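You operate a simulated robot arm through the tools that you are given. There is no shell and no other tool. Be economical: measure what you need, move in short steps, check, and stop when the job is done.

You are at the controls of a simulated robot arm. One attempt, no reset.

TASK
Fit the yellow strainer on the grey pot and pour the grey jug's paint through.
Fine: all of it; the grey paint jug goes back. Spill a teaspoon at most; pinch, break and dent nothing; leave nothing switched on. Keep clean things off the floor. Set down upright: grey paint jug.

The check looks at the end state, three seconds after you hand in, the way a careful person would. Anything else that was tipped, shoved, dropped, spilled or broken makes it a failure.

THE ROBOT
A 6-joint arm with a two-finger parallel gripper, fixed in place. Base frame: the origin is at the foot of the arm, x ahead of it, y to its left, z up; the work surface is at about z = 862. Units: mm, degrees, N and s.
With the tool pointing down near the work surface it reaches from about 460 to 860 mm from the base axis. Its first joint turns from -115.0 to 115.0 degrees. Payload 4.2 kg.
The TCP is the grasp point between the finger pads, 23 mm short of the fingertips. In the tool frame z runs along the fingers and y along their closing line. Largest opening 94 mm; finger width 38, thickness 10; the body of the gripper, 54 by 96 mm, starts 39 mm behind the TCP.
Orientation is that of the tool frame in the base frame, as a unit quaternion [w, x, y, z]. With the fingers straight down and closing along the base's y, the tool's x points along the base's -x, its y along +y and its z along -z.

THE INTERFACE
- The arm moves only by the tool arm_command. Its argument "moves" is a list of rows, each an object (a shift or turn left out is 0, a gripper value left out holds the last) with "rot": the turn, a rotation vector about the base's x, y, z in units of 180 degrees (1.0 is 180 degrees), a list of three; "dp": the shift along the base's x, y, z in units of 200 mm (1.0 is 200 mm), a list of three; "gripper": the closure in counts, from 0 (fully open) to 255 (shut). In form: [{"rot": [wx, wy, wz], "dp": [dx, dy, dz], "gripper": gripper}, ...]. A call has 1 to 8 rows; each row is the pose to reach, as a shift and turn from the pose commanded when the call began. A call with a number of a shift or a turn outside -1 to 1 is refused whole. Each row takes 0.2 s and may step no farther than 50 mm and 8.6 degrees from the row before; otherwise, or with a gripper value out of range, the whole call is refused. Where a pose cannot be reached the arm comes as near as it can. A force on the tool above 40 N (or 10 N above the force at the start of the call, whichever is more), or a blocked arm, ends the call early, and 0.2 s more pass. The fingers move at their own pace (about 108 mm/s each) and stop on an object; they squeeze with about 33 N. The grip force told is the motor's: it shows also when the fingers shut on nothing. Time passes only in rows, and 0.2 s behind the last, so rows that repeat a pose let the fingers close. It gives the time, the measured TCP pose, the force on the tool (base axes), the opening and the grip force at its end, in the units of the frame above (readings bear some noise), with the torque about the TCP (base axes, N m) and any sound that the robot's microphone picked up, and new pictures: "pictures" is both (left out), scene, wrist or none.
- Cameras (640 x 400 px; columns grow to the right, rows downward): "scene" is fixed at [219.1, -505.3, 1612.3]; the picture's right is [0.28, -0.96, 0.00], its down [-0.73, -0.21, -0.65] and it looks along [0.63, 0.18, -0.76] (base axes); focal length 237 px, centre (320, 200). "wrist" rides on the gripper at [86, 16, -74] in the tool frame; the picture's right is [-0.18, 0.98, 0.00], its down [-0.58, -0.11, -0.81] and it looks along [-0.79, -0.15, 0.59] (tool axes); focal length 243 px, centre (320, 200). There is no depth. A picture from a camera that has moved, and an enlarged one, comes with that camera's place and axes in the base frame and with its lens. The place of the scene camera against the robot may be out by one fixed shift of up to 12 mm in any direction.
- lift_body(by): slides the trunk up (or, below 0, down) by that many mm; the arm rides with it, the base frame stays. It gives what a move gives, with no picture.
- zoom(camera, box): a new picture of the part [left, top, right, bottom] of that camera's present view, enlarged. It takes no simulated time.
- finish_job(): hands the job in; it is judged then, once.

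Go step by step. Nothing tells you positions but the pictures and the camera data: compare them with the known pose of the tool, close in by small moves and look again before you grip or let go. The budget is 120 turns and 200 pictures, counting those below and the enlarged ones. Unless the task says otherwise, let go and move clear before handing in, and close with one line.

The tools are called as a command line: name --argument value ..., lists and objects as JSON in quotes. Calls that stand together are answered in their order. arm_command: Moves the arm, as the interface text tells. Its arguments: {"type":"object","properties":{"moves":{"type":"array","items":{"type":"object","properties":{"rot":{"type":"array","items":{"type":"number"}},"dp":{"type":"array","items":{"type":"number"}},"gripper":{"type":"number"}}}},"pictures":{"type":"string","enum":["both","scene","wrist","none"]}},"required":["moves"]} The other tools are called the same way: lift_body (by) slides the trunk up or down; zoom (camera, box) takes an enlarged picture of a part of a camera's view; finish_job () hands the job in.

At the start:

```text
time_s: 0.0
position: [523.0, -298.9, 1371.0]
orientation: [0.0, 0.0, 1.0, 0.0]
contact_force: [0.5, 0.0, -0.8]
wrist_torque: [0.04, -0.01, 0.02]
opening: 93.9
finger_force: 0.0
trunk travel left (down, up): [-800.0, 190.0]
```

scene: 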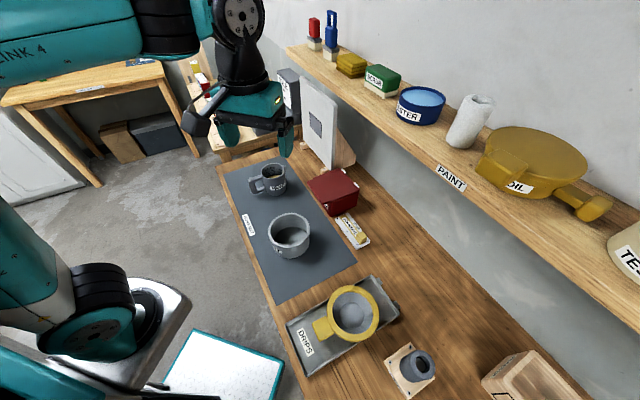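
wrist: 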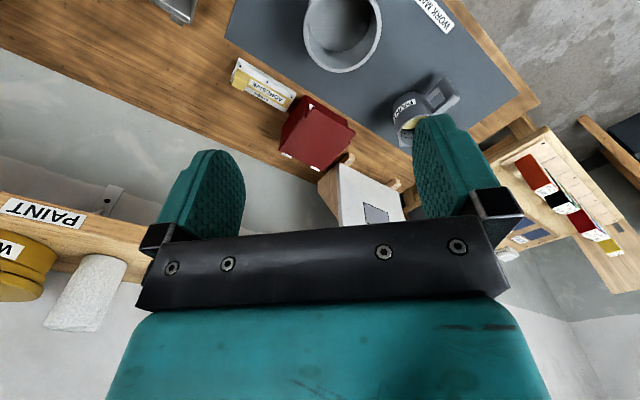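

I see a grey jug and grey pot on the work mat, and the yellow strainer in the drip tray. I'll take enlarged views to measure them first.

zoom --camera "scene" --box '[220, 150, 380, 250]'

zoom --camera "scene" --box '[270, 260, 430, 360]'

zoom --camera "wrist" --box '[220, 0, 540, 200]'

```text
4.00 times, centred on (300, 200) of scene
camera zoom: at [219.1, -505.3, 1612.3], right [0.28, -0.96, 0.0], down [-0.73, -0.21, -0.65], along [0.63, 0.18, -0.76], focal length 947 px, centre (400, 200)
```

zoom: 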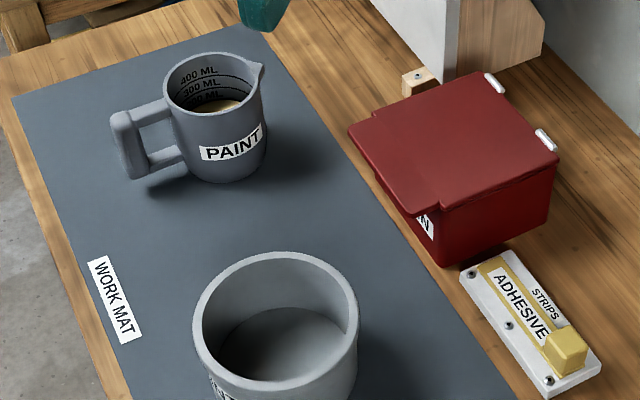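

```text
4.00 times, centred on (350, 310) of scene
camera zoom: at [219.1, -505.3, 1612.3], right [0.28, -0.96, 0.0], down [-0.73, -0.21, -0.65], along [0.63, 0.18, -0.76], focal length 947 px, centre (200, -240)
```

zoom: 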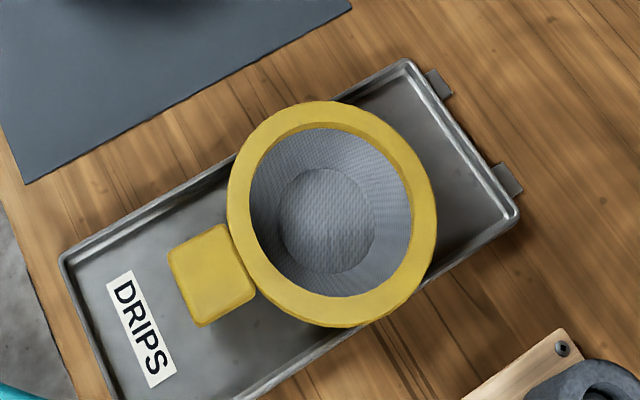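

```text
2.00 times, centred on (380, 100) of wrist
camera zoom: at [437.6, -283.2, 1447.4], right [0.18, 0.98, 0.0], down [0.58, -0.11, 0.81], along [0.79, -0.15, -0.59], focal length 485 px, centre (200, 400)
```

zoom: 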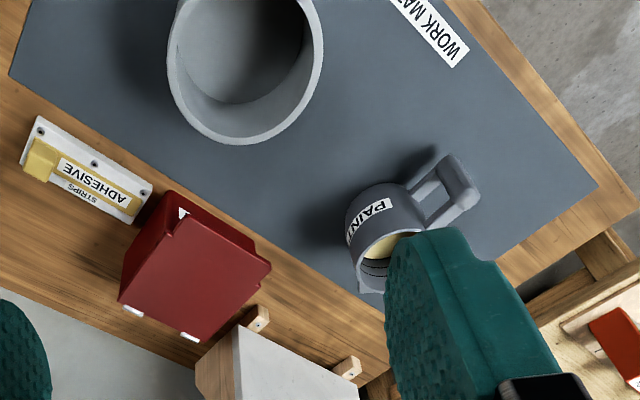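

The strainer sits near (423,-540) with its handle near (365,-472). The pot is near (611,-288), and the jug near (835,-130) with its handle towards the arm's left. I'll turn the tool and drop down for a closer look at the strainer.

arm_command --moves '[{"dp": [-0.12, -0.08, -0.125], "rot": [0, 0, -0.035]}, {"dp": [-0.24, -0.16, -0.25], "rot": [0, 0, -0.07]}, {"dp": [-0.36, -0.24, -0.375], "rot": [0, 0, -0.105]}, {"dp": [-0.48, -0.32, -0.5], "rot": [0, 0, -0.14]}, {"dp": [-0.6, -0.4, -0.625], "rot": [0, 0, -0.175]}, {"dp": [-0.72, -0.48, -0.75], "rot": [0, 0, -0.21]}, {"dp": [-0.84, -0.56, -0.875], "rot": [0, 0, -0.245]}, {"dp": [-0.96, -0.635, -1.0], "rot": [0, 0, -0.2778]}]'

```text
time_s: 1.8
position: [330.9, -425.5, 1172.0]
orientation: [-0.001, 0.423, 0.906, 0.0]
contact_force: [0.7, 0.3, -0.9]
wrist_torque: [-0.01, 0.04, 0.03]
opening: 94.0
finger_force: 0.1
trunk travel left (down, up): [-800.0, 190.0]
camera wrist: at [289.0, -349.2, 1247.3], right [0.87, 0.49, 0.0], down [0.29, -0.52, 0.81], along [0.39, -0.7, -0.59], focal length 243 px, centre (320, 200)
```

scene: 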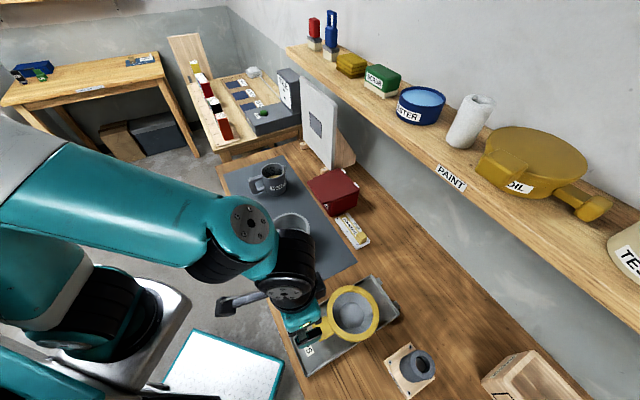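
wrist: 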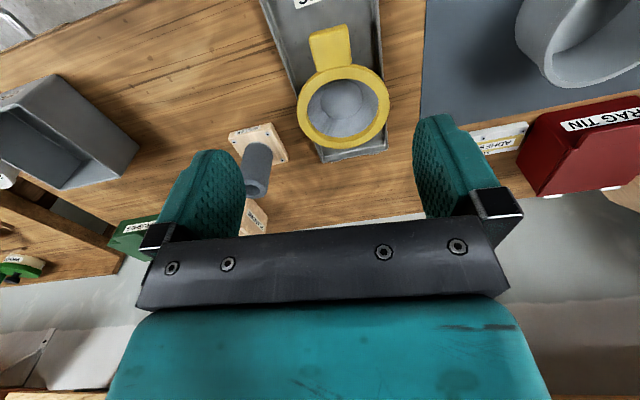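

The strainer and its handle are both clear in the wrist view. I'll zoom in to measure them.

zoom --camera "wrist" --box '[256, 0, 416, 160]'

zoom --camera "wrist" --box '[480, 0, 640, 100]'

```text
2.50 times, centred on (336, 80) of wrist
camera zoom: at [289.0, -349.2, 1247.3], right [0.87, 0.49, 0.0], down [0.29, -0.52, 0.81], along [0.39, -0.7, -0.59], focal length 606 px, centre (280, 500)
```

zoom: 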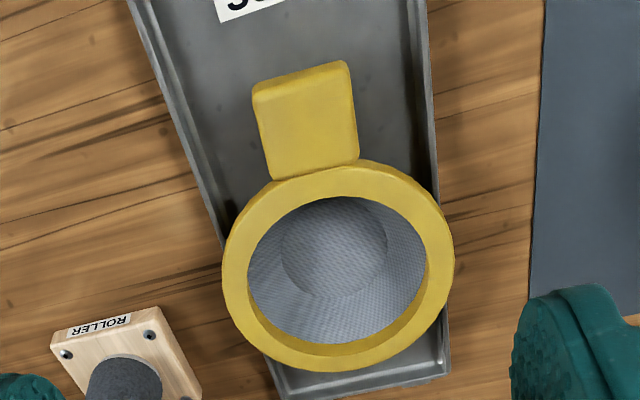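

```text
4.00 times, centred on (560, 50) of wrist
camera zoom: at [289.0, -349.2, 1247.3], right [0.87, 0.49, 0.0], down [0.29, -0.52, 0.81], along [0.39, -0.7, -0.59], focal length 970 px, centre (-640, 800)
```

zoom: 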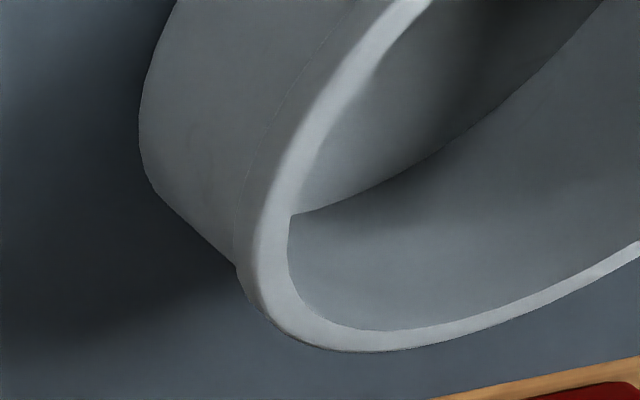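

The strainer's ring is about 146 mm wide, with its rim near z≈895. Its handle is about 55 mm wide, centred near (369,-464). I'll narrow the fingers and move above the handle.

arm_command --moves '[{"dp": [0.04, -0.04, -0.19], "rot": [0, 0, 0.002], "gripper": 45}, {"dp": [0.08, -0.08, -0.38], "rot": [0, 0, 0.004], "gripper": 45}, {"dp": [0.12, -0.12, -0.57], "rot": [0, 0, 0.006], "gripper": 45}, {"dp": [0.16, -0.16, -0.76], "rot": [0, 0, 0.008], "gripper": 45}, {"dp": [0.19, -0.19, -0.905], "rot": [0, 0, 0.008], "gripper": 45}]'

```text
time_s: 3.0
position: [370.6, -464.8, 990.3]
orientation: [0.001, 0.411, 0.912, 0.0]
contact_force: [0.2, -0.3, 0.5]
wrist_torque: [-0.02, -0.04, -0.01]
opening: 77.6
finger_force: 0.1
trunk travel left (down, up): [-800.0, 190.0]
camera wrist: at [324.8, -388.8, 1066.0], right [0.86, 0.51, 0.0], down [0.3, -0.51, 0.81], along [0.41, -0.69, -0.59], focal length 243 px, centre (320, 200)
```

scene: 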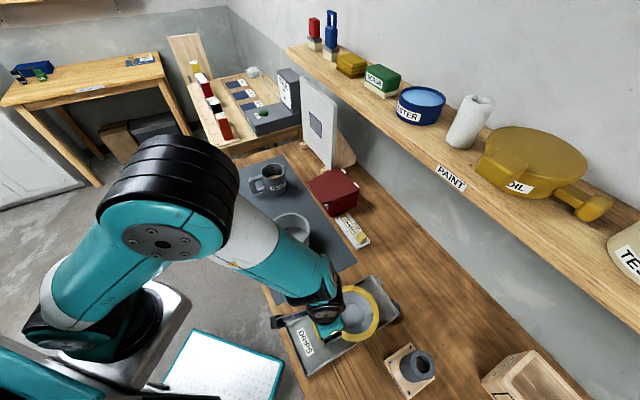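
wrist: 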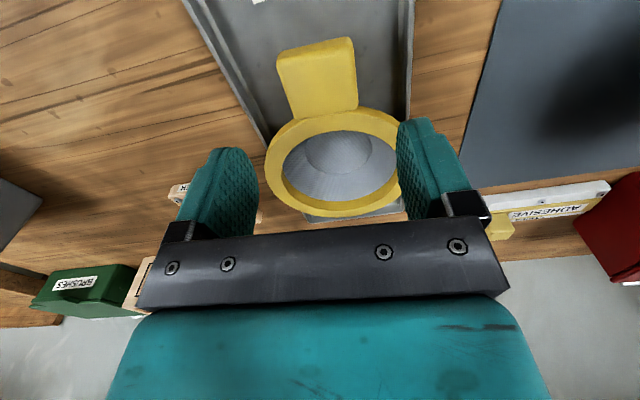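

zoom --camera "wrist" --box '[240, 20, 420, 140]'

```text
3.33 times, centred on (330, 80) of wrist
camera zoom: at [324.8, -388.8, 1066.0], right [0.86, 0.51, 0.0], down [0.3, -0.51, 0.81], along [0.41, -0.69, -0.59], focal length 809 px, centre (287, 600)
```

zoom: 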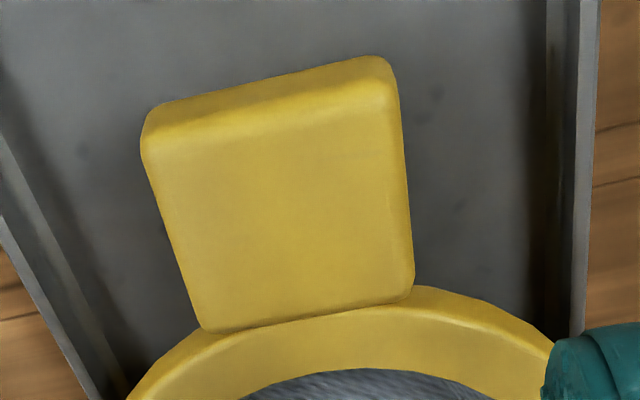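

The handle top measures z≈905 at (368,-462). I'll lower to z≈900 and look before closing.

arm_command --moves '[{"dp": [-0.005, 0.008, -0.15]}, {"dp": [-0.005, 0.008, -0.3]}, {"dp": [-0.005, 0.008, -0.45]}]'

```text
time_s: 3.8
position: [368.6, -461.6, 899.1]
orientation: [0.001, 0.411, 0.912, 0.0]
contact_force: [-0.2, 0.1, -0.2]
wrist_torque: [0.02, -0.02, 0.0]
opening: 77.4
finger_force: 0.0
trunk travel left (down, up): [-800.0, 190.0]
camera wrist: at [323.5, -386.5, 976.1], right [0.86, 0.51, 0.0], down [0.3, -0.51, 0.81], along [0.41, -0.69, -0.59], focal length 243 px, centre (320, 200)
```

scene: 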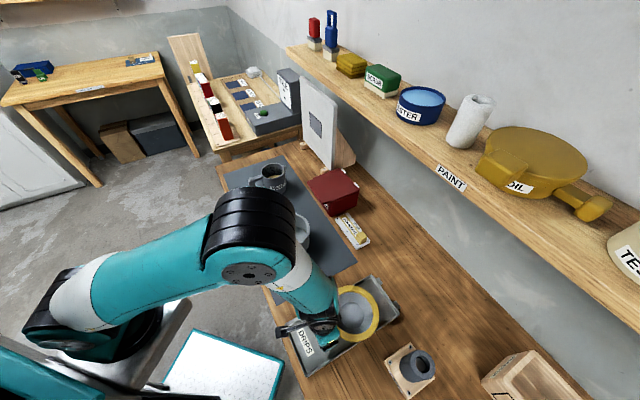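
wrist: 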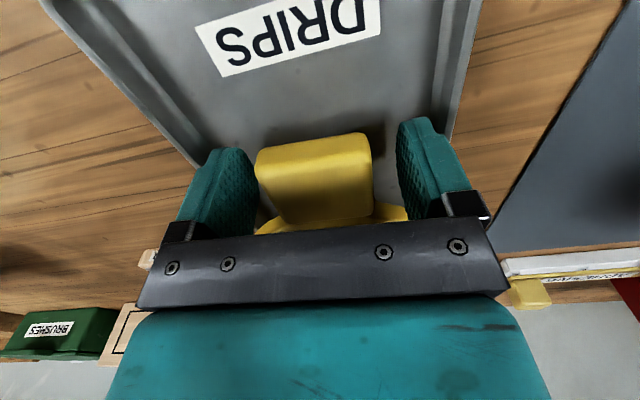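

The handle sits slightly to one side between the fingers. I'll shift 5 mm and close.

arm_command --moves '[{"dp": [-0.02, -0.0125, 0]}, {"dp": [-0.02, -0.0125, 0], "gripper": 90}, {"dp": [-0.02, -0.0125, 0], "gripper": 130}, {"dp": [-0.02, -0.0125, 0], "gripper": 255}, {"dp": [-0.02, -0.0125, 0], "gripper": 255}]' --pictures "wrist"

```text
time_s: 5.0
position: [365.3, -464.9, 900.4]
orientation: [0.0, 0.412, 0.911, 0.0]
contact_force: [0.5, 0.2, -0.4]
wrist_torque: [0.03, 0.04, -0.01]
opening: 49.5
finger_force: 32.7
trunk travel left (down, up): [-800.0, 190.0]
camera wrist: at [319.7, -389.2, 976.3], right [0.86, 0.51, 0.0], down [0.3, -0.51, 0.81], along [0.41, -0.69, -0.59], focal length 243 px, centre (320, 200)
```

wrist: 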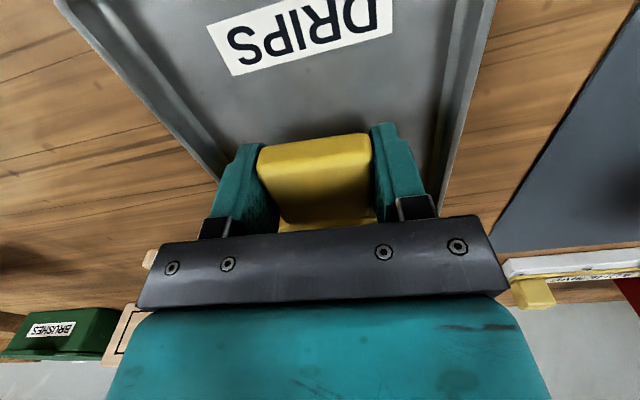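

The handle is held at 49.5 mm. I'll lift straight up and check.

arm_command --moves '[{"dp": [0, 0, 0.1]}, {"dp": [0, 0, 0.25]}, {"dp": [0, 0, 0.45]}, {"dp": [0, 0, 0.65]}, {"dp": [0, 0, 0.85]}, {"dp": [0, 0, 0.85]}]'

```text
time_s: 6.4
position: [364.8, -463.9, 1070.4]
orientation: [0.0, 0.412, 0.911, 0.0]
contact_force: [-0.2, -0.1, -0.3]
wrist_torque: [0.02, 0.06, 0.02]
opening: 49.6
finger_force: 33.5
trunk travel left (down, up): [-800.0, 190.0]
camera wrist: at [320.6, -389.3, 1146.4], right [0.86, 0.51, 0.0], down [0.3, -0.51, 0.81], along [0.41, -0.69, -0.59], focal length 243 px, centre (320, 200)
```

scene: 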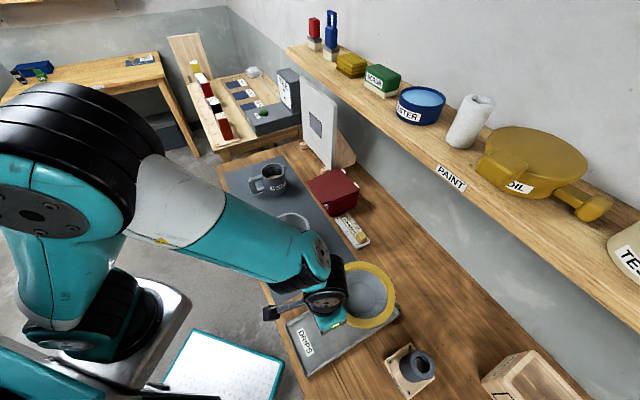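
wrist: 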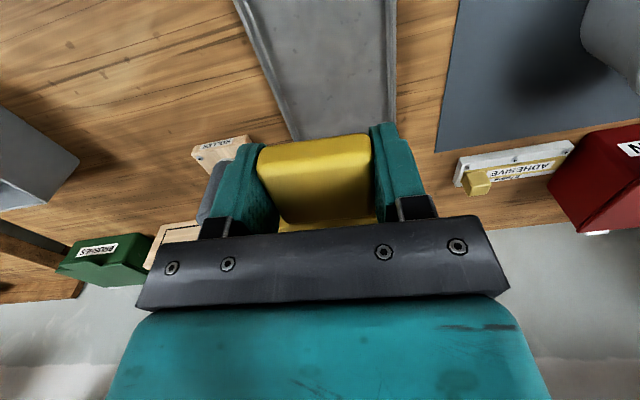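

The strainer is held firmly and level. I'll carry it high towards the pot and stop where the wrist camera can see the pot.

arm_command --moves '[{"dp": [0.12, 0.12, 0.02]}, {"dp": [0.27, 0.27, 0.04]}, {"dp": [0.42, 0.42, 0.06]}, {"dp": [0.57, 0.57, 0.08]}, {"dp": [0.72, 0.72, 0.1]}, {"dp": [0.82, 0.82, 0.1]}, {"dp": [0.875, 0.87, 0.1]}, {"dp": [0.875, 0.87, 0.1]}]'

```text
time_s: 8.2
position: [539.2, -290.5, 1090.6]
orientation: [0.0, 0.411, 0.912, 0.0]
contact_force: [0.2, -0.4, -0.6]
wrist_torque: [0.05, 0.07, -0.01]
opening: 49.3
finger_force: 33.1
trunk travel left (down, up): [-800.0, 190.0]
camera wrist: at [494.5, -214.9, 1167.2], right [0.86, 0.51, 0.0], down [0.3, -0.51, 0.81], along [0.41, -0.69, -0.59], focal length 243 px, centre (320, 200)
```

scene: 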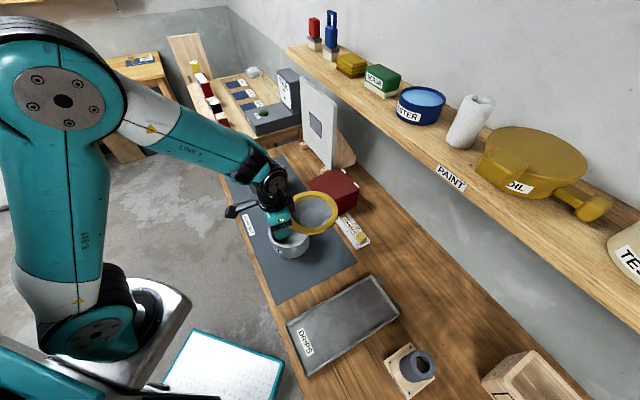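
wrist: 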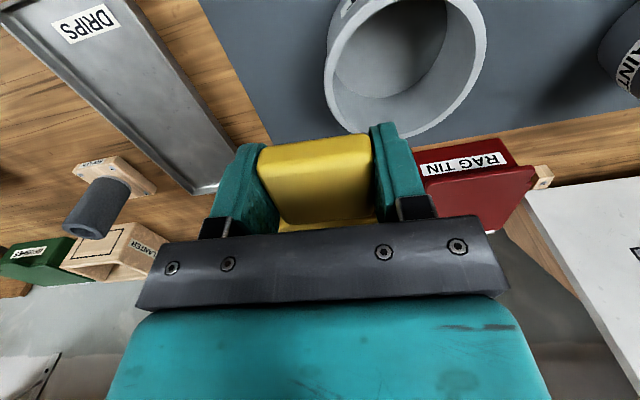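

zoom --camera "wrist" --box '[300, 0, 540, 150]'

zoom --camera "scene" --box '[220, 160, 380, 260]'

```text
2.67 times, centred on (420, 75) of wrist
camera zoom: at [494.5, -214.9, 1167.2], right [0.86, 0.51, 0.0], down [0.3, -0.51, 0.81], along [0.41, -0.69, -0.59], focal length 647 px, centre (53, 533)
```

zoom: 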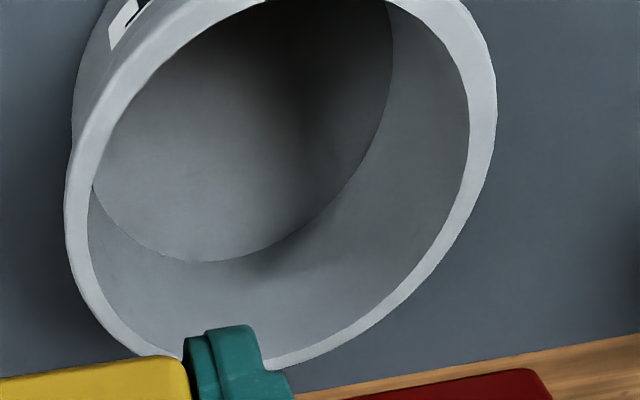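

```text
4.00 times, centred on (300, 210) of scene
camera zoom: at [219.1, -505.3, 1612.3], right [0.28, -0.96, 0.0], down [-0.73, -0.21, -0.65], along [0.63, 0.18, -0.76], focal length 947 px, centre (400, 160)
```

zoom: 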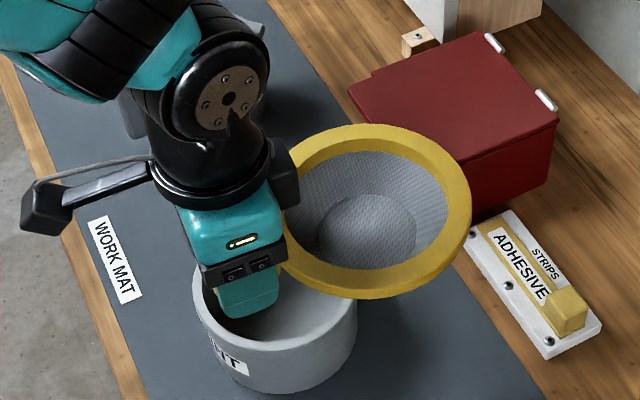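

From several views, the pot rim centre is about (617,-274) with its top near z≈941 and an outer radius of about 70. The strainer's ring centre is about 94 mm beyond the TCP. I'll hover the strainer over the pot and compare.

arm_command --moves '[{"dp": [0.02, 0.15, -0.05]}, {"dp": [0.05, 0.3, -0.15]}, {"dp": [0.075, 0.4325, -0.25]}, {"dp": [0.075, 0.4325, -0.375]}, {"dp": [0.075, 0.4325, -0.375]}]'

zoom --camera "scene" --box '[220, 160, 380, 260]'

```text
time_s: 9.4
position: [554.7, -203.1, 1016.0]
orientation: [-0.001, 0.411, 0.911, 0.0]
contact_force: [-0.6, 0.3, 0.0]
wrist_torque: [0.05, 0.01, -0.04]
opening: 49.5
finger_force: 32.6
trunk travel left (down, up): [-800.0, 190.0]
camera wrist: at [509.3, -128.6, 1091.2], right [0.86, 0.51, 0.0], down [0.3, -0.51, 0.81], along [0.41, -0.69, -0.59], focal length 243 px, centre (320, 200)
```

scene: 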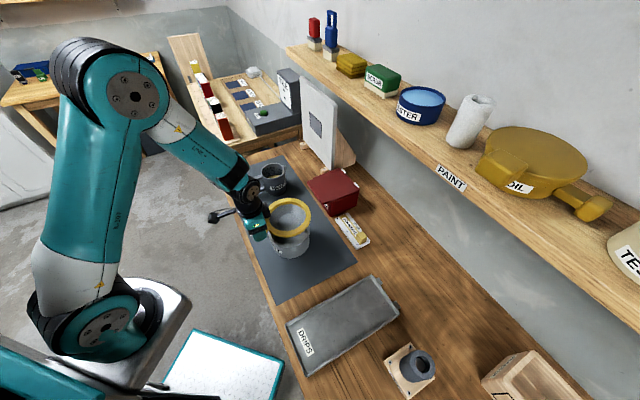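
wrist: 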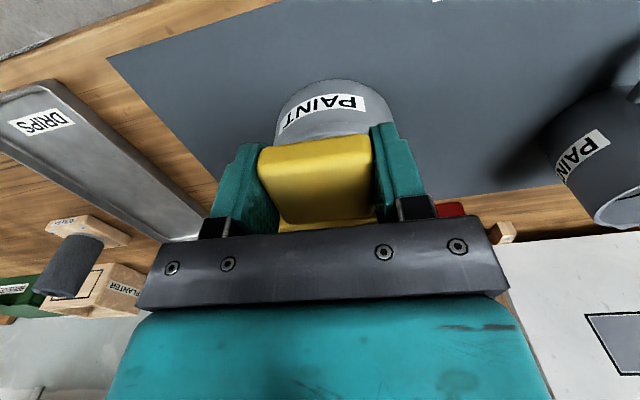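

```text
4.00 times, centred on (300, 210) of scene
camera zoom: at [219.1, -505.3, 1612.3], right [0.28, -0.96, 0.0], down [-0.73, -0.21, -0.65], along [0.63, 0.18, -0.76], focal length 947 px, centre (400, 160)
```

zoom: 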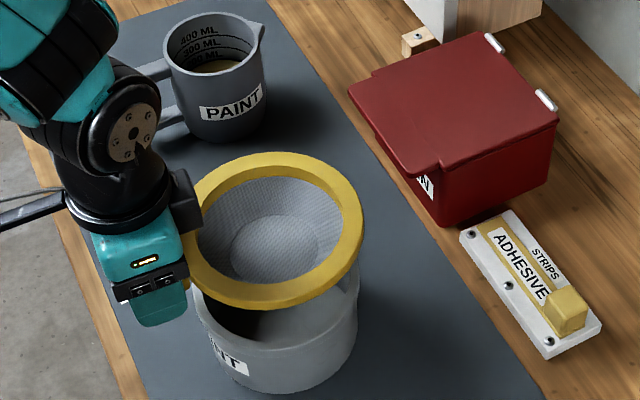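

The ring appears about 5 mm off to the right of the pot axis. I'll correct that, lower partway and re-check.

arm_command --moves '[{"dp": [-0.0065, 0.0225, -0.05]}, {"dp": [-0.0065, 0.0225, -0.15]}, {"dp": [-0.0065, 0.0225, -0.2]}, {"dp": [-0.0065, 0.0225, -0.2]}]' --pictures "none"

zoom --camera "scene" --box '[250, 180, 330, 260]'

```text
time_s: 10.4
position: [552.9, -200.3, 976.4]
orientation: [-0.001, 0.411, 0.911, 0.0]
contact_force: [-0.1, -0.2, -0.4]
wrist_torque: [0.04, 0.03, -0.01]
opening: 49.1
finger_force: 33.1
trunk travel left (down, up): [-800.0, 190.0]
```

```text
5.00 times, centred on (290, 220) of scene
camera zoom: at [219.1, -505.3, 1612.3], right [0.28, -0.96, 0.0], down [-0.73, -0.21, -0.65], along [0.63, 0.18, -0.76], focal length 1183 px, centre (470, 100)
```

zoom: 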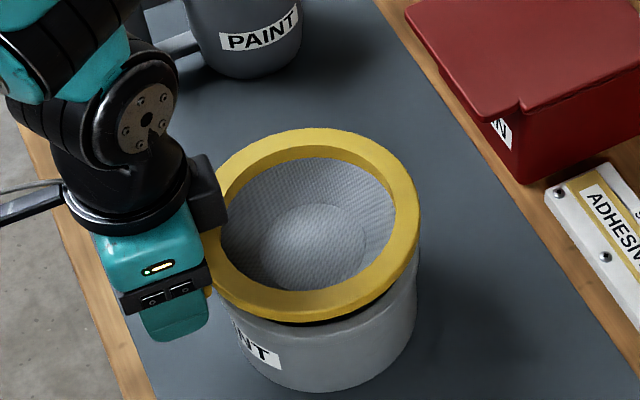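

The ring is now centred on the pot axis. I'll lower gently in small steps while watching the force.

arm_command --moves '[{"dp": [0, 0, -0.04]}, {"dp": [0, 0, -0.08]}, {"dp": [0, 0, -0.1]}, {"dp": [0, 0, -0.1]}]' --pictures "none"

zoom --camera "scene" --box '[250, 180, 330, 260]'

```text
time_s: 11.4
position: [553.9, -200.2, 955.4]
orientation: [0.001, 0.411, 0.911, 0.0]
contact_force: [0.8, 0.5, -0.6]
wrist_torque: [0.04, 0.05, 0.01]
opening: 49.3
finger_force: 33.6
trunk travel left (down, up): [-800.0, 190.0]
```

```text
5.00 times, centred on (290, 220) of scene
camera zoom: at [219.1, -505.3, 1612.3], right [0.28, -0.96, 0.0], down [-0.73, -0.21, -0.65], along [0.63, 0.18, -0.76], focal length 1183 px, centre (470, 100)
```

zoom: 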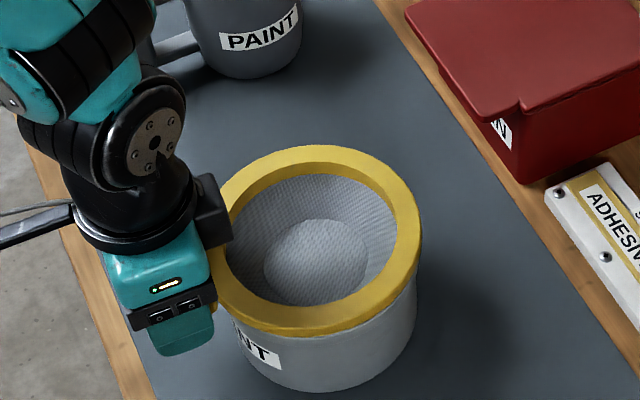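

It's almost seated. I'll continue down 6 mm in 2 mm steps.

arm_command --moves '[{"dp": [0, 0, -0.01]}, {"dp": [0, 0, -0.02]}, {"dp": [0, 0, -0.03]}, {"dp": [0, 0, -0.03]}]' --pictures "none"

```text
time_s: 12.4
position: [553.8, -200.2, 949.8]
orientation: [0.001, 0.412, 0.911, 0.001]
contact_force: [-1.6, 0.0, 22.5]
wrist_torque: [-0.47, -0.47, -0.05]
opening: 49.4
finger_force: 33.1
trunk travel left (down, up): [-800.0, 190.0]
```

There is 22 N of contact on the near side of the rim. I'll ease off slightly and look.

arm_command --moves '[{"dp": [0, 0, 0.006]}, {"dp": [0, 0, 0.006]}]' --pictures "wrist"

zoom --camera "scene" --box '[260, 190, 330, 260]'

```text
time_s: 13.0
position: [553.4, -199.9, 949.9]
orientation: [0.0, 0.412, 0.911, 0.0]
contact_force: [1.9, -0.4, 9.5]
wrist_torque: [-0.12, -0.3, 0.0]
opening: 49.4
finger_force: 33.3
trunk travel left (down, up): [-800.0, 190.0]
camera wrist: at [508.8, -124.7, 1026.6], right [0.86, 0.51, 0.0], down [0.3, -0.51, 0.81], along [0.41, -0.69, -0.59], focal length 243 px, centre (320, 200)
```

wrist: 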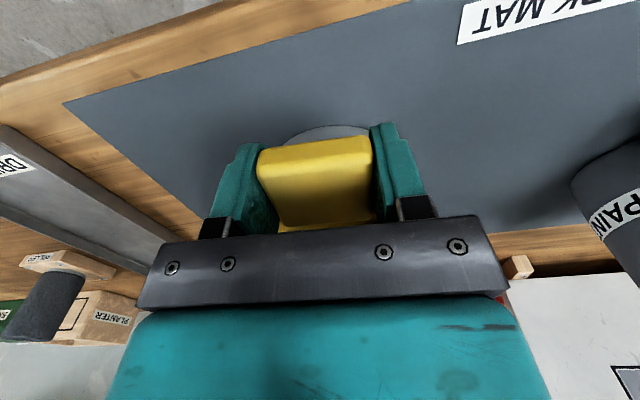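

```text
5.71 times, centred on (295, 225) of scene
camera zoom: at [219.1, -505.3, 1612.3], right [0.28, -0.96, 0.0], down [-0.73, -0.21, -0.65], along [0.63, 0.18, -0.76], focal length 1352 px, centre (463, 57)
```

zoom: 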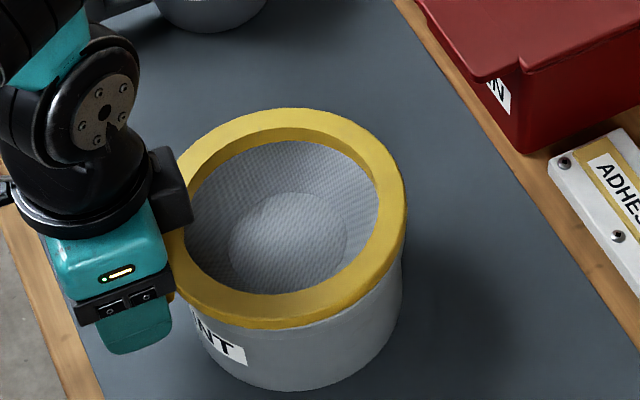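

It looks centred and seated. I'll ease the last millimetre and open.

arm_command --moves '[{"dp": [0, 0, 0.003]}, {"dp": [0, 0, 0.003], "gripper": 100}, {"dp": [0, 0, 0.003], "gripper": 60}, {"dp": [0, 0, 0.003], "gripper": 40}, {"dp": [0, 0, 0.003], "gripper": 40}]' --pictures "wrist"

zoom --camera "scene" --box '[260, 190, 330, 260]'

```text
time_s: 14.2
position: [553.7, -199.7, 951.2]
orientation: [0.0, 0.411, 0.911, 0.0]
contact_force: [0.3, -0.8, -0.3]
wrist_torque: [-0.02, 0.0, -0.01]
opening: 79.4
finger_force: 0.0
trunk travel left (down, up): [-800.0, 190.0]
camera wrist: at [508.8, -124.8, 1027.3], right [0.86, 0.51, 0.0], down [0.3, -0.51, 0.81], along [0.41, -0.69, -0.59], focal length 243 px, centre (320, 200)
```

wrist: 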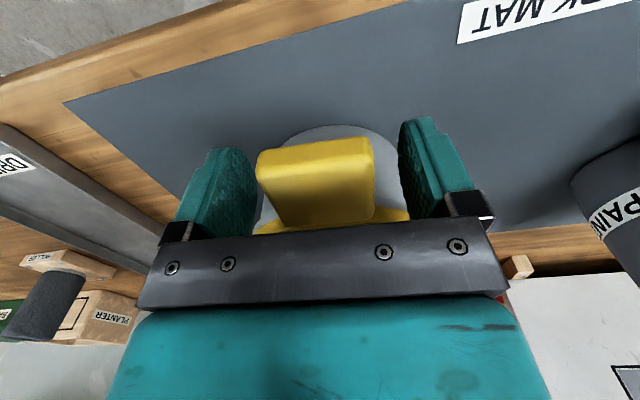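

```text
5.71 times, centred on (295, 225) of scene
camera zoom: at [219.1, -505.3, 1612.3], right [0.28, -0.96, 0.0], down [-0.73, -0.21, -0.65], along [0.63, 0.18, -0.76], focal length 1352 px, centre (463, 57)
```

zoom: 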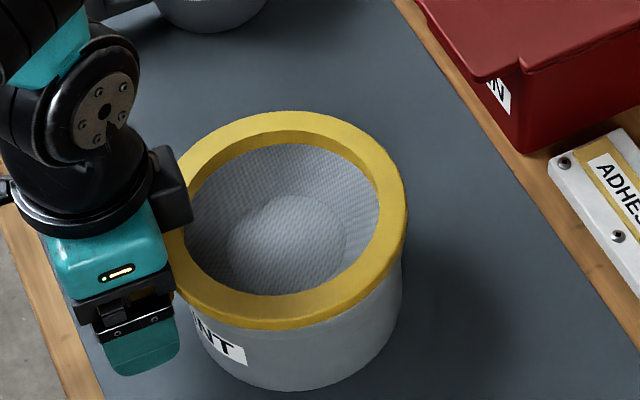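

The strainer is seated and released. Next I'll rise clear and swing round towards the jug. I plan to grip its handle bar from behind, with the tool near horizontal and the camera on top, so pouring ends with the tool pointing down.

arm_command --moves '[{"dp": [0, 0, 0.2]}, {"dp": [0, 0, 0.4]}, {"dp": [0.05, 0.12, 0.6], "rot": [0, 0, 0.047]}, {"dp": [0.1, 0.24, 0.7], "rot": [0, 0, 0.094]}, {"dp": [0.15, 0.36, 0.8], "rot": [0, 0, 0.141]}, {"dp": [0.2, 0.48, 0.8], "rot": [0, 0, 0.188]}, {"dp": [0.25, 0.6, 0.8], "rot": [0, 0, 0.235]}, {"dp": [0.3, 0.72, 0.8], "rot": [0, 0, 0.282]}]' --pictures "none"

arm_command --moves '[{"dp": [0.02, 0.08, 0], "rot": [0, 0, 0.047]}, {"dp": [0.04, 0.16, 0], "rot": [0, 0, 0.094]}, {"dp": [0.06, 0.24, 0], "rot": [0, 0, 0.141]}, {"dp": [0.08, 0.32, 0], "rot": [0, 0, 0.188]}, {"dp": [0.1, 0.4, 0], "rot": [0, 0, 0.235]}, {"dp": [0.12, 0.48, 0], "rot": [0, 0, 0.282]}, {"dp": [0.14, 0.5, 0], "rot": [0, 0, 0.329]}, {"dp": [0.14, 0.5, 0], "rot": [0, 0, 0.376]}]' --pictures "both"

```text
time_s: 16.0
position: [612.9, -55.9, 1110.9]
orientation: [0.0, -0.02, 1.0, 0.0]
contact_force: [-0.1, -0.6, 1.3]
wrist_torque: [-0.02, 0.0, -0.01]
opening: 79.3
finger_force: 0.1
trunk travel left (down, up): [-800.0, 190.0]
```

```text
time_s: 17.8
position: [641.9, 44.6, 1112.0]
orientation: [0.0, -0.574, 0.819, 0.0]
contact_force: [-0.3, -0.3, 1.4]
wrist_torque: [-0.03, -0.04, 0.0]
opening: 79.3
finger_force: 0.1
trunk travel left (down, up): [-800.0, 190.0]
camera wrist: at [597.4, -32.0, 1187.1], right [-0.86, 0.51, 0.0], down [0.3, 0.51, 0.81], along [0.41, 0.69, -0.59], focal length 243 px, centre (320, 200)
```

scene: 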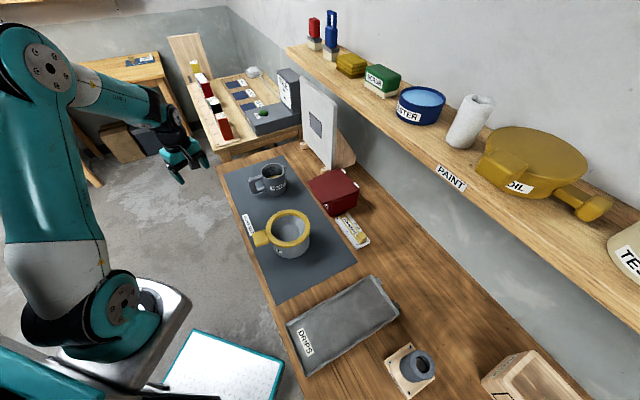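
wrist: 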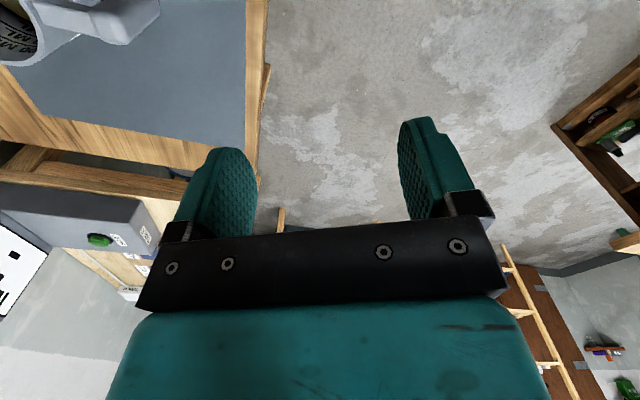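

The strainer sits neatly on the pot. I'll keep turning so the camera ends up behind the tool, facing the jug.

arm_command --moves '[{"dp": [0.03, 0.03, 0], "rot": [0, 0, 0.047]}, {"dp": [0.06, 0.06, 0], "rot": [0, 0, 0.094]}, {"dp": [0.09, 0.09, 0], "rot": [0, 0, 0.141]}, {"dp": [0.12, 0.12, 0], "rot": [0, 0, 0.188]}, {"dp": [0.15, 0.15, 0], "rot": [0, 0, 0.235]}, {"dp": [0.18, 0.18, 0], "rot": [0, 0, 0.282]}, {"dp": [0.2, 0.2, 0], "rot": [0, 0, 0.329]}, {"dp": [0.2, 0.2, 0], "rot": [0, 0, 0.376]}]' --pictures "scene"

```text
time_s: 19.6
position: [682.0, 84.1, 1111.7]
orientation: [0.0, 0.933, -0.36, 0.0]
contact_force: [0.2, -0.4, 0.4]
wrist_torque: [-0.03, -0.02, 0.0]
opening: 79.3
finger_force: 0.0
trunk travel left (down, up): [-800.0, 190.0]
```

scene: 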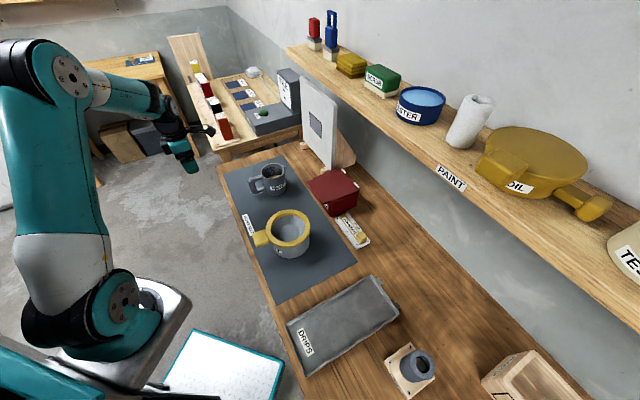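

The yaw overshot the handle direction by about 18°. I'll correct it, then tilt the tool up to about 25° below horizontal, aimed at the jug handle.

arm_command --moves '[{"dp": [0.08, -0.05, 0], "rot": [0, 0, -0.033]}, {"dp": [0.16, -0.1, 0], "rot": [0, 0, -0.066]}, {"dp": [0.235, -0.145, 0], "rot": [0, 0, -0.0983]}]' --pictures "none"

arm_command --moves '[{"rot": [-0.039, -0.0225, 0]}, {"rot": [-0.078, -0.045, 0]}, {"rot": [-0.117, -0.0675, 0]}, {"rot": [-0.156, -0.09, 0]}, {"rot": [-0.195, -0.1125, 0]}, {"rot": [-0.234, -0.135, 0]}, {"rot": [-0.273, -0.1575, 0]}, {"rot": [-0.3127, -0.1805, 0]}]' --pictures "both"

```text
time_s: 20.4
position: [728.9, 55.3, 1110.7]
orientation: [0.001, 0.865, -0.501, 0.0]
contact_force: [-1.1, 0.3, -0.4]
wrist_torque: [0.02, -0.03, 0.0]
opening: 79.2
finger_force: 0.0
trunk travel left (down, up): [-800.0, 190.0]
```

```text
time_s: 22.2
position: [728.1, 53.7, 1110.3]
orientation: [0.268, 0.73, -0.422, 0.466]
contact_force: [0.1, 0.0, 1.1]
wrist_torque: [0.02, -0.01, 0.02]
opening: 79.1
finger_force: 0.0
trunk travel left (down, up): [-800.0, 190.0]
camera wrist: at [698.8, 73.5, 1223.0], right [-0.89, -0.42, -0.17], down [-0.39, 0.9, -0.19], along [0.23, -0.1, -0.97], focal length 243 px, centre (320, 200)
```

scene: 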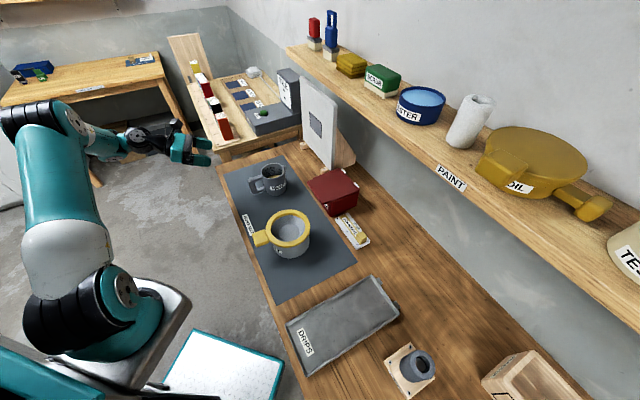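
wrist: 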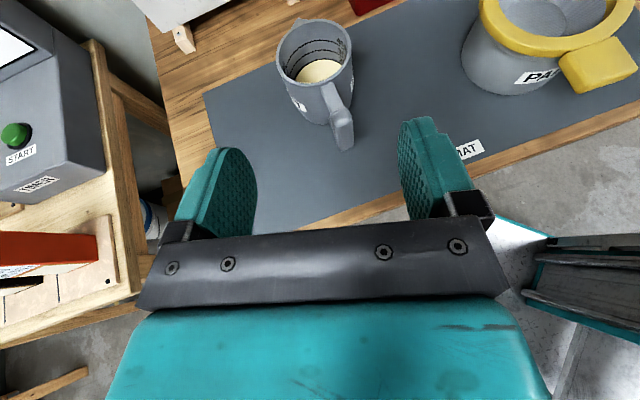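

The wrist view shows the jug, its handle and the paint clearly. I'll zoom in to measure.

zoom --camera "wrist" --box '[250, 0, 410, 160]'

zoom --camera "scene" --box '[230, 150, 310, 210]'

```text
2.50 times, centred on (330, 80) of wrist
camera zoom: at [698.8, 73.5, 1223.0], right [-0.89, -0.42, -0.17], down [-0.39, 0.9, -0.19], along [0.23, -0.1, -0.97], focal length 606 px, centre (295, 500)
```

zoom: 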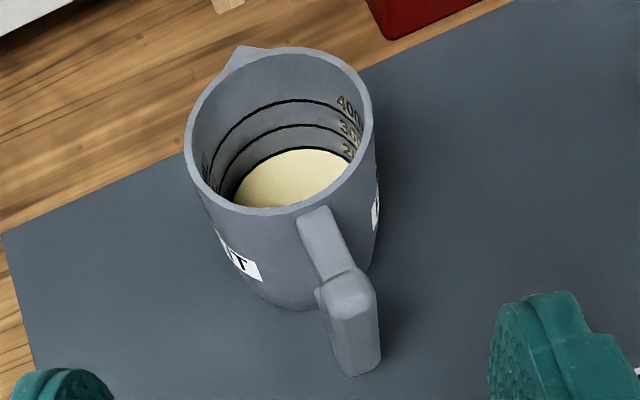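

```text
6.67 times, centred on (270, 180) of scene
camera zoom: at [219.1, -505.3, 1612.3], right [0.28, -0.96, 0.0], down [-0.73, -0.21, -0.65], along [0.63, 0.18, -0.76], focal length 1578 px, centre (653, 333)
```

zoom: 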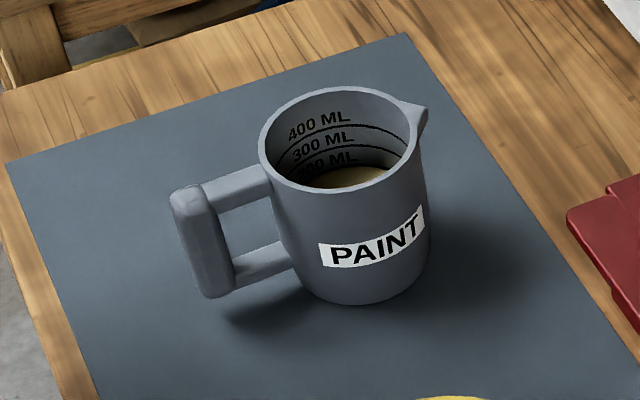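

The jug's axis is near (845,-118) with its rim at z≈968. The handle bar stands at about (782,-53), from z≈880 to 958, and points along -43.5°. I'll fix the yaw and move to a standoff behind the bar.

arm_command --moves '[{"dp": [-0.03, -0.04, -0.17], "rot": [0, 0, 0.023]}, {"dp": [-0.06, -0.08, -0.35], "rot": [0, 0, 0.046]}, {"dp": [-0.1, -0.12, -0.53], "rot": [0, 0, 0.069]}, {"dp": [-0.13, -0.165, -0.7], "rot": [0, 0, 0.0917]}, {"dp": [-0.13, -0.165, -0.7], "rot": [0, 0, 0.0917]}]' --pictures "both"

zoom --camera "wrist" --box '[220, 0, 420, 200]'

```text
time_s: 23.4
position: [701.8, 21.9, 971.2]
orientation: [0.198, 0.783, -0.312, 0.5]
contact_force: [-0.4, -0.3, 0.5]
wrist_torque: [0.01, -0.01, 0.0]
opening: 79.3
finger_force: 0.1
trunk travel left (down, up): [-800.0, 190.0]
camera wrist: at [668.6, 31.0, 1082.3], right [-0.73, -0.66, -0.17], down [-0.63, 0.75, -0.19], along [0.25, -0.03, -0.97], focal length 243 px, centre (320, 200)
```

scene: 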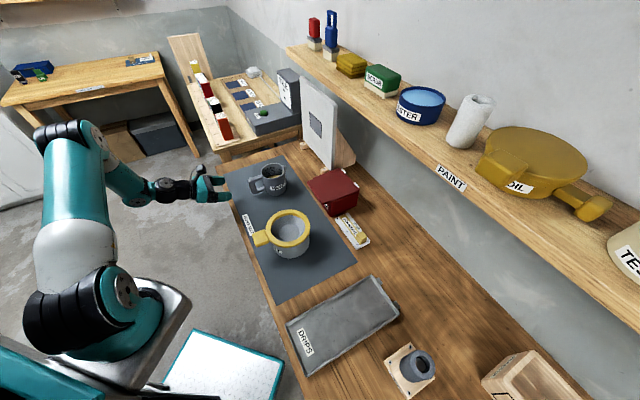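
wrist: 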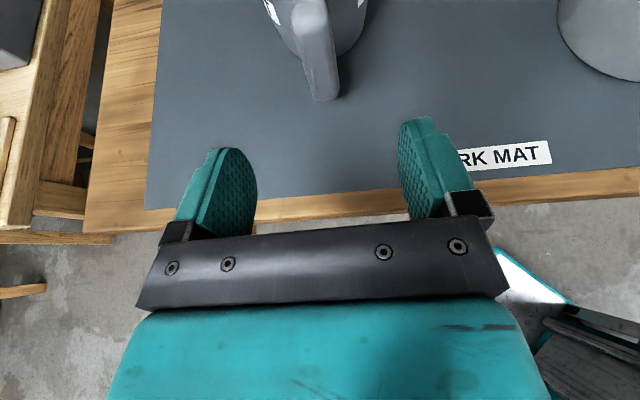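

```text
2.00 times, centred on (320, 100) of wrist
camera zoom: at [668.6, 31.0, 1082.3], right [-0.73, -0.66, -0.17], down [-0.63, 0.75, -0.19], along [0.25, -0.03, -0.97], focal length 485 px, centre (320, 400)
```

zoom: 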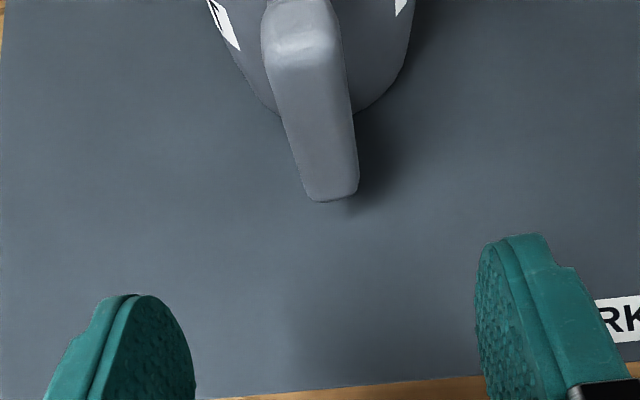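

Second measurement agrees: bar at about (784,-56). I'll advance 124 mm along the tool axis to straddle it.

arm_command --moves '[{"dp": [0.11, -0.105, -0.07]}, {"dp": [0.22, -0.21, -0.14]}, {"dp": [0.32, -0.305, -0.2]}, {"dp": [0.41, -0.39, -0.255]}, {"dp": [0.41, -0.39, -0.255]}]' --pictures "both"

zoom --camera "scene" --box '[220, 140, 310, 210]'

```text
time_s: 24.6
position: [784.4, -56.0, 919.9]
orientation: [0.198, 0.783, -0.313, 0.5]
contact_force: [-1.0, 0.0, 0.7]
wrist_torque: [0.0, 0.01, 0.02]
opening: 79.1
finger_force: 0.0
trunk travel left (down, up): [-800.0, 190.0]
camera wrist: at [750.9, -47.6, 1031.2], right [-0.73, -0.66, -0.17], down [-0.63, 0.75, -0.19], along [0.25, -0.03, -0.97], focal length 243 px, centre (320, 200)
```

scene: 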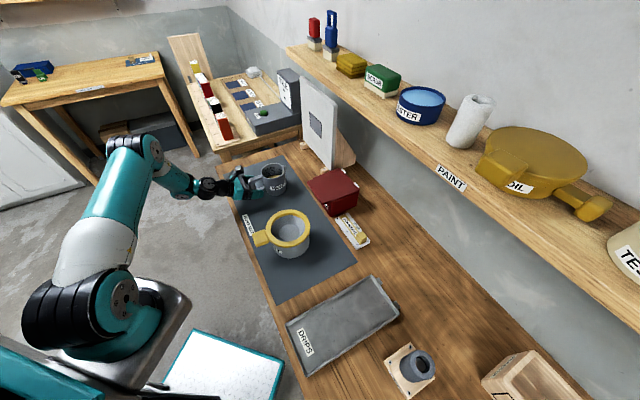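
wrist: 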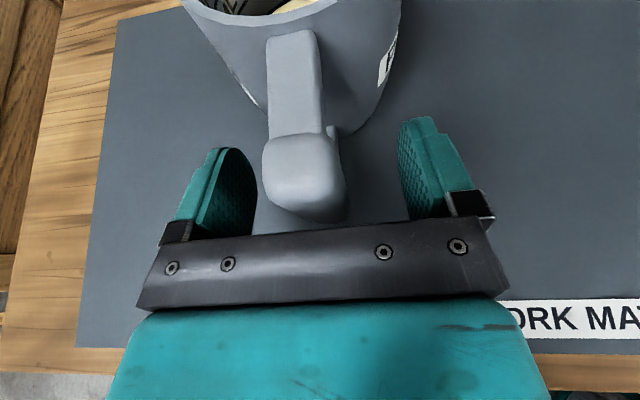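

```text
5.71 times, centred on (265, 175) of scene
camera zoom: at [219.1, -505.3, 1612.3], right [0.28, -0.96, 0.0], down [-0.73, -0.21, -0.65], along [0.63, 0.18, -0.76], focal length 1352 px, centre (634, 343)
```

zoom: 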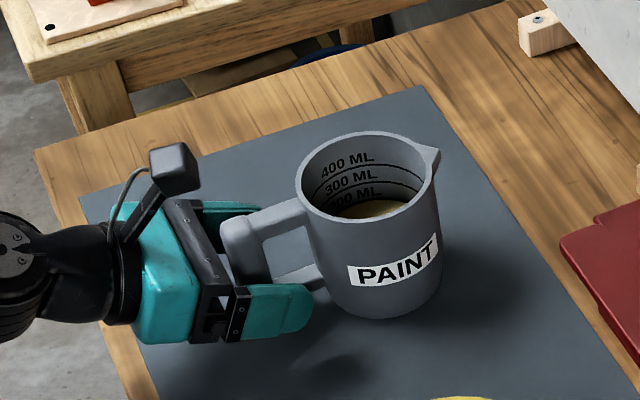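

The fingers straddle the handle bar nicely. I'll close gently.

arm_command --moves '[{"gripper": 100}, {"gripper": 150}, {"gripper": 255}, {"gripper": 255}, {"gripper": 255}]' --pictures "wrist"

```text
time_s: 25.8
position: [783.4, -56.9, 919.9]
orientation: [0.199, 0.783, -0.314, 0.499]
contact_force: [0.6, -0.4, -0.5]
wrist_torque: [-0.21, 0.04, 0.05]
opening: 24.4
finger_force: 33.1
trunk travel left (down, up): [-800.0, 190.0]
camera wrist: at [750.7, -47.5, 1031.4], right [-0.73, -0.66, -0.17], down [-0.63, 0.75, -0.19], along [0.25, -0.03, -0.97], focal length 243 px, centre (320, 200)
```

wrist: 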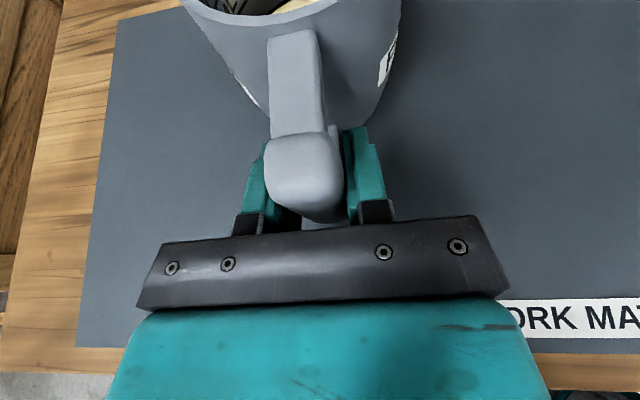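

It's gripped at 24.4 mm. I'll lift slowly and check for rotation.

arm_command --moves '[{"dp": [0, 0, 0.015]}, {"dp": [0, 0, 0.03]}, {"dp": [0, 0, 0.06]}, {"dp": [0, 0, 0.1]}, {"dp": [0, 0, 0.15]}, {"dp": [0, 0, 0.2]}, {"dp": [0, 0, 0.2]}]' --pictures "wrist"

zoom --camera "scene" --box '[220, 130, 310, 200]'

```text
time_s: 27.4
position: [785.5, -57.8, 959.0]
orientation: [0.198, 0.784, -0.313, 0.498]
contact_force: [0.0, 0.2, -5.0]
wrist_torque: [0.14, 0.18, -0.01]
opening: 24.9
finger_force: 32.8
trunk travel left (down, up): [-800.0, 190.0]
camera wrist: at [751.3, -47.4, 1071.2], right [-0.73, -0.66, -0.17], down [-0.63, 0.75, -0.19], along [0.25, -0.03, -0.97], focal length 243 px, centre (320, 200)
```

wrist: 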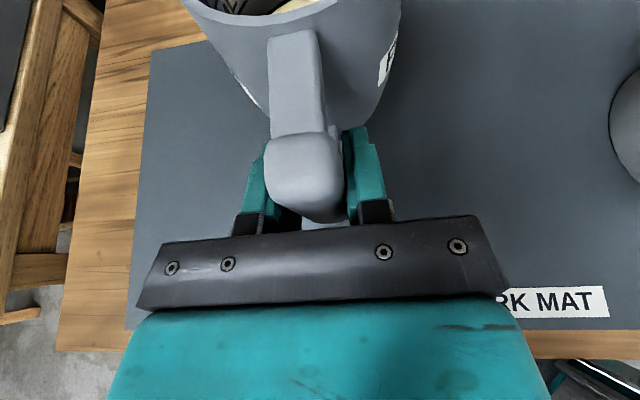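

```text
5.71 times, centred on (265, 165) of scene
camera zoom: at [219.1, -505.3, 1612.3], right [0.28, -0.96, 0.0], down [-0.73, -0.21, -0.65], along [0.63, 0.18, -0.76], focal length 1352 px, centre (634, 400)
```

zoom: 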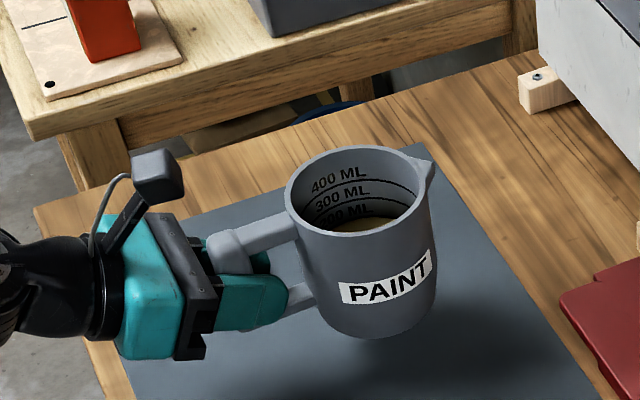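

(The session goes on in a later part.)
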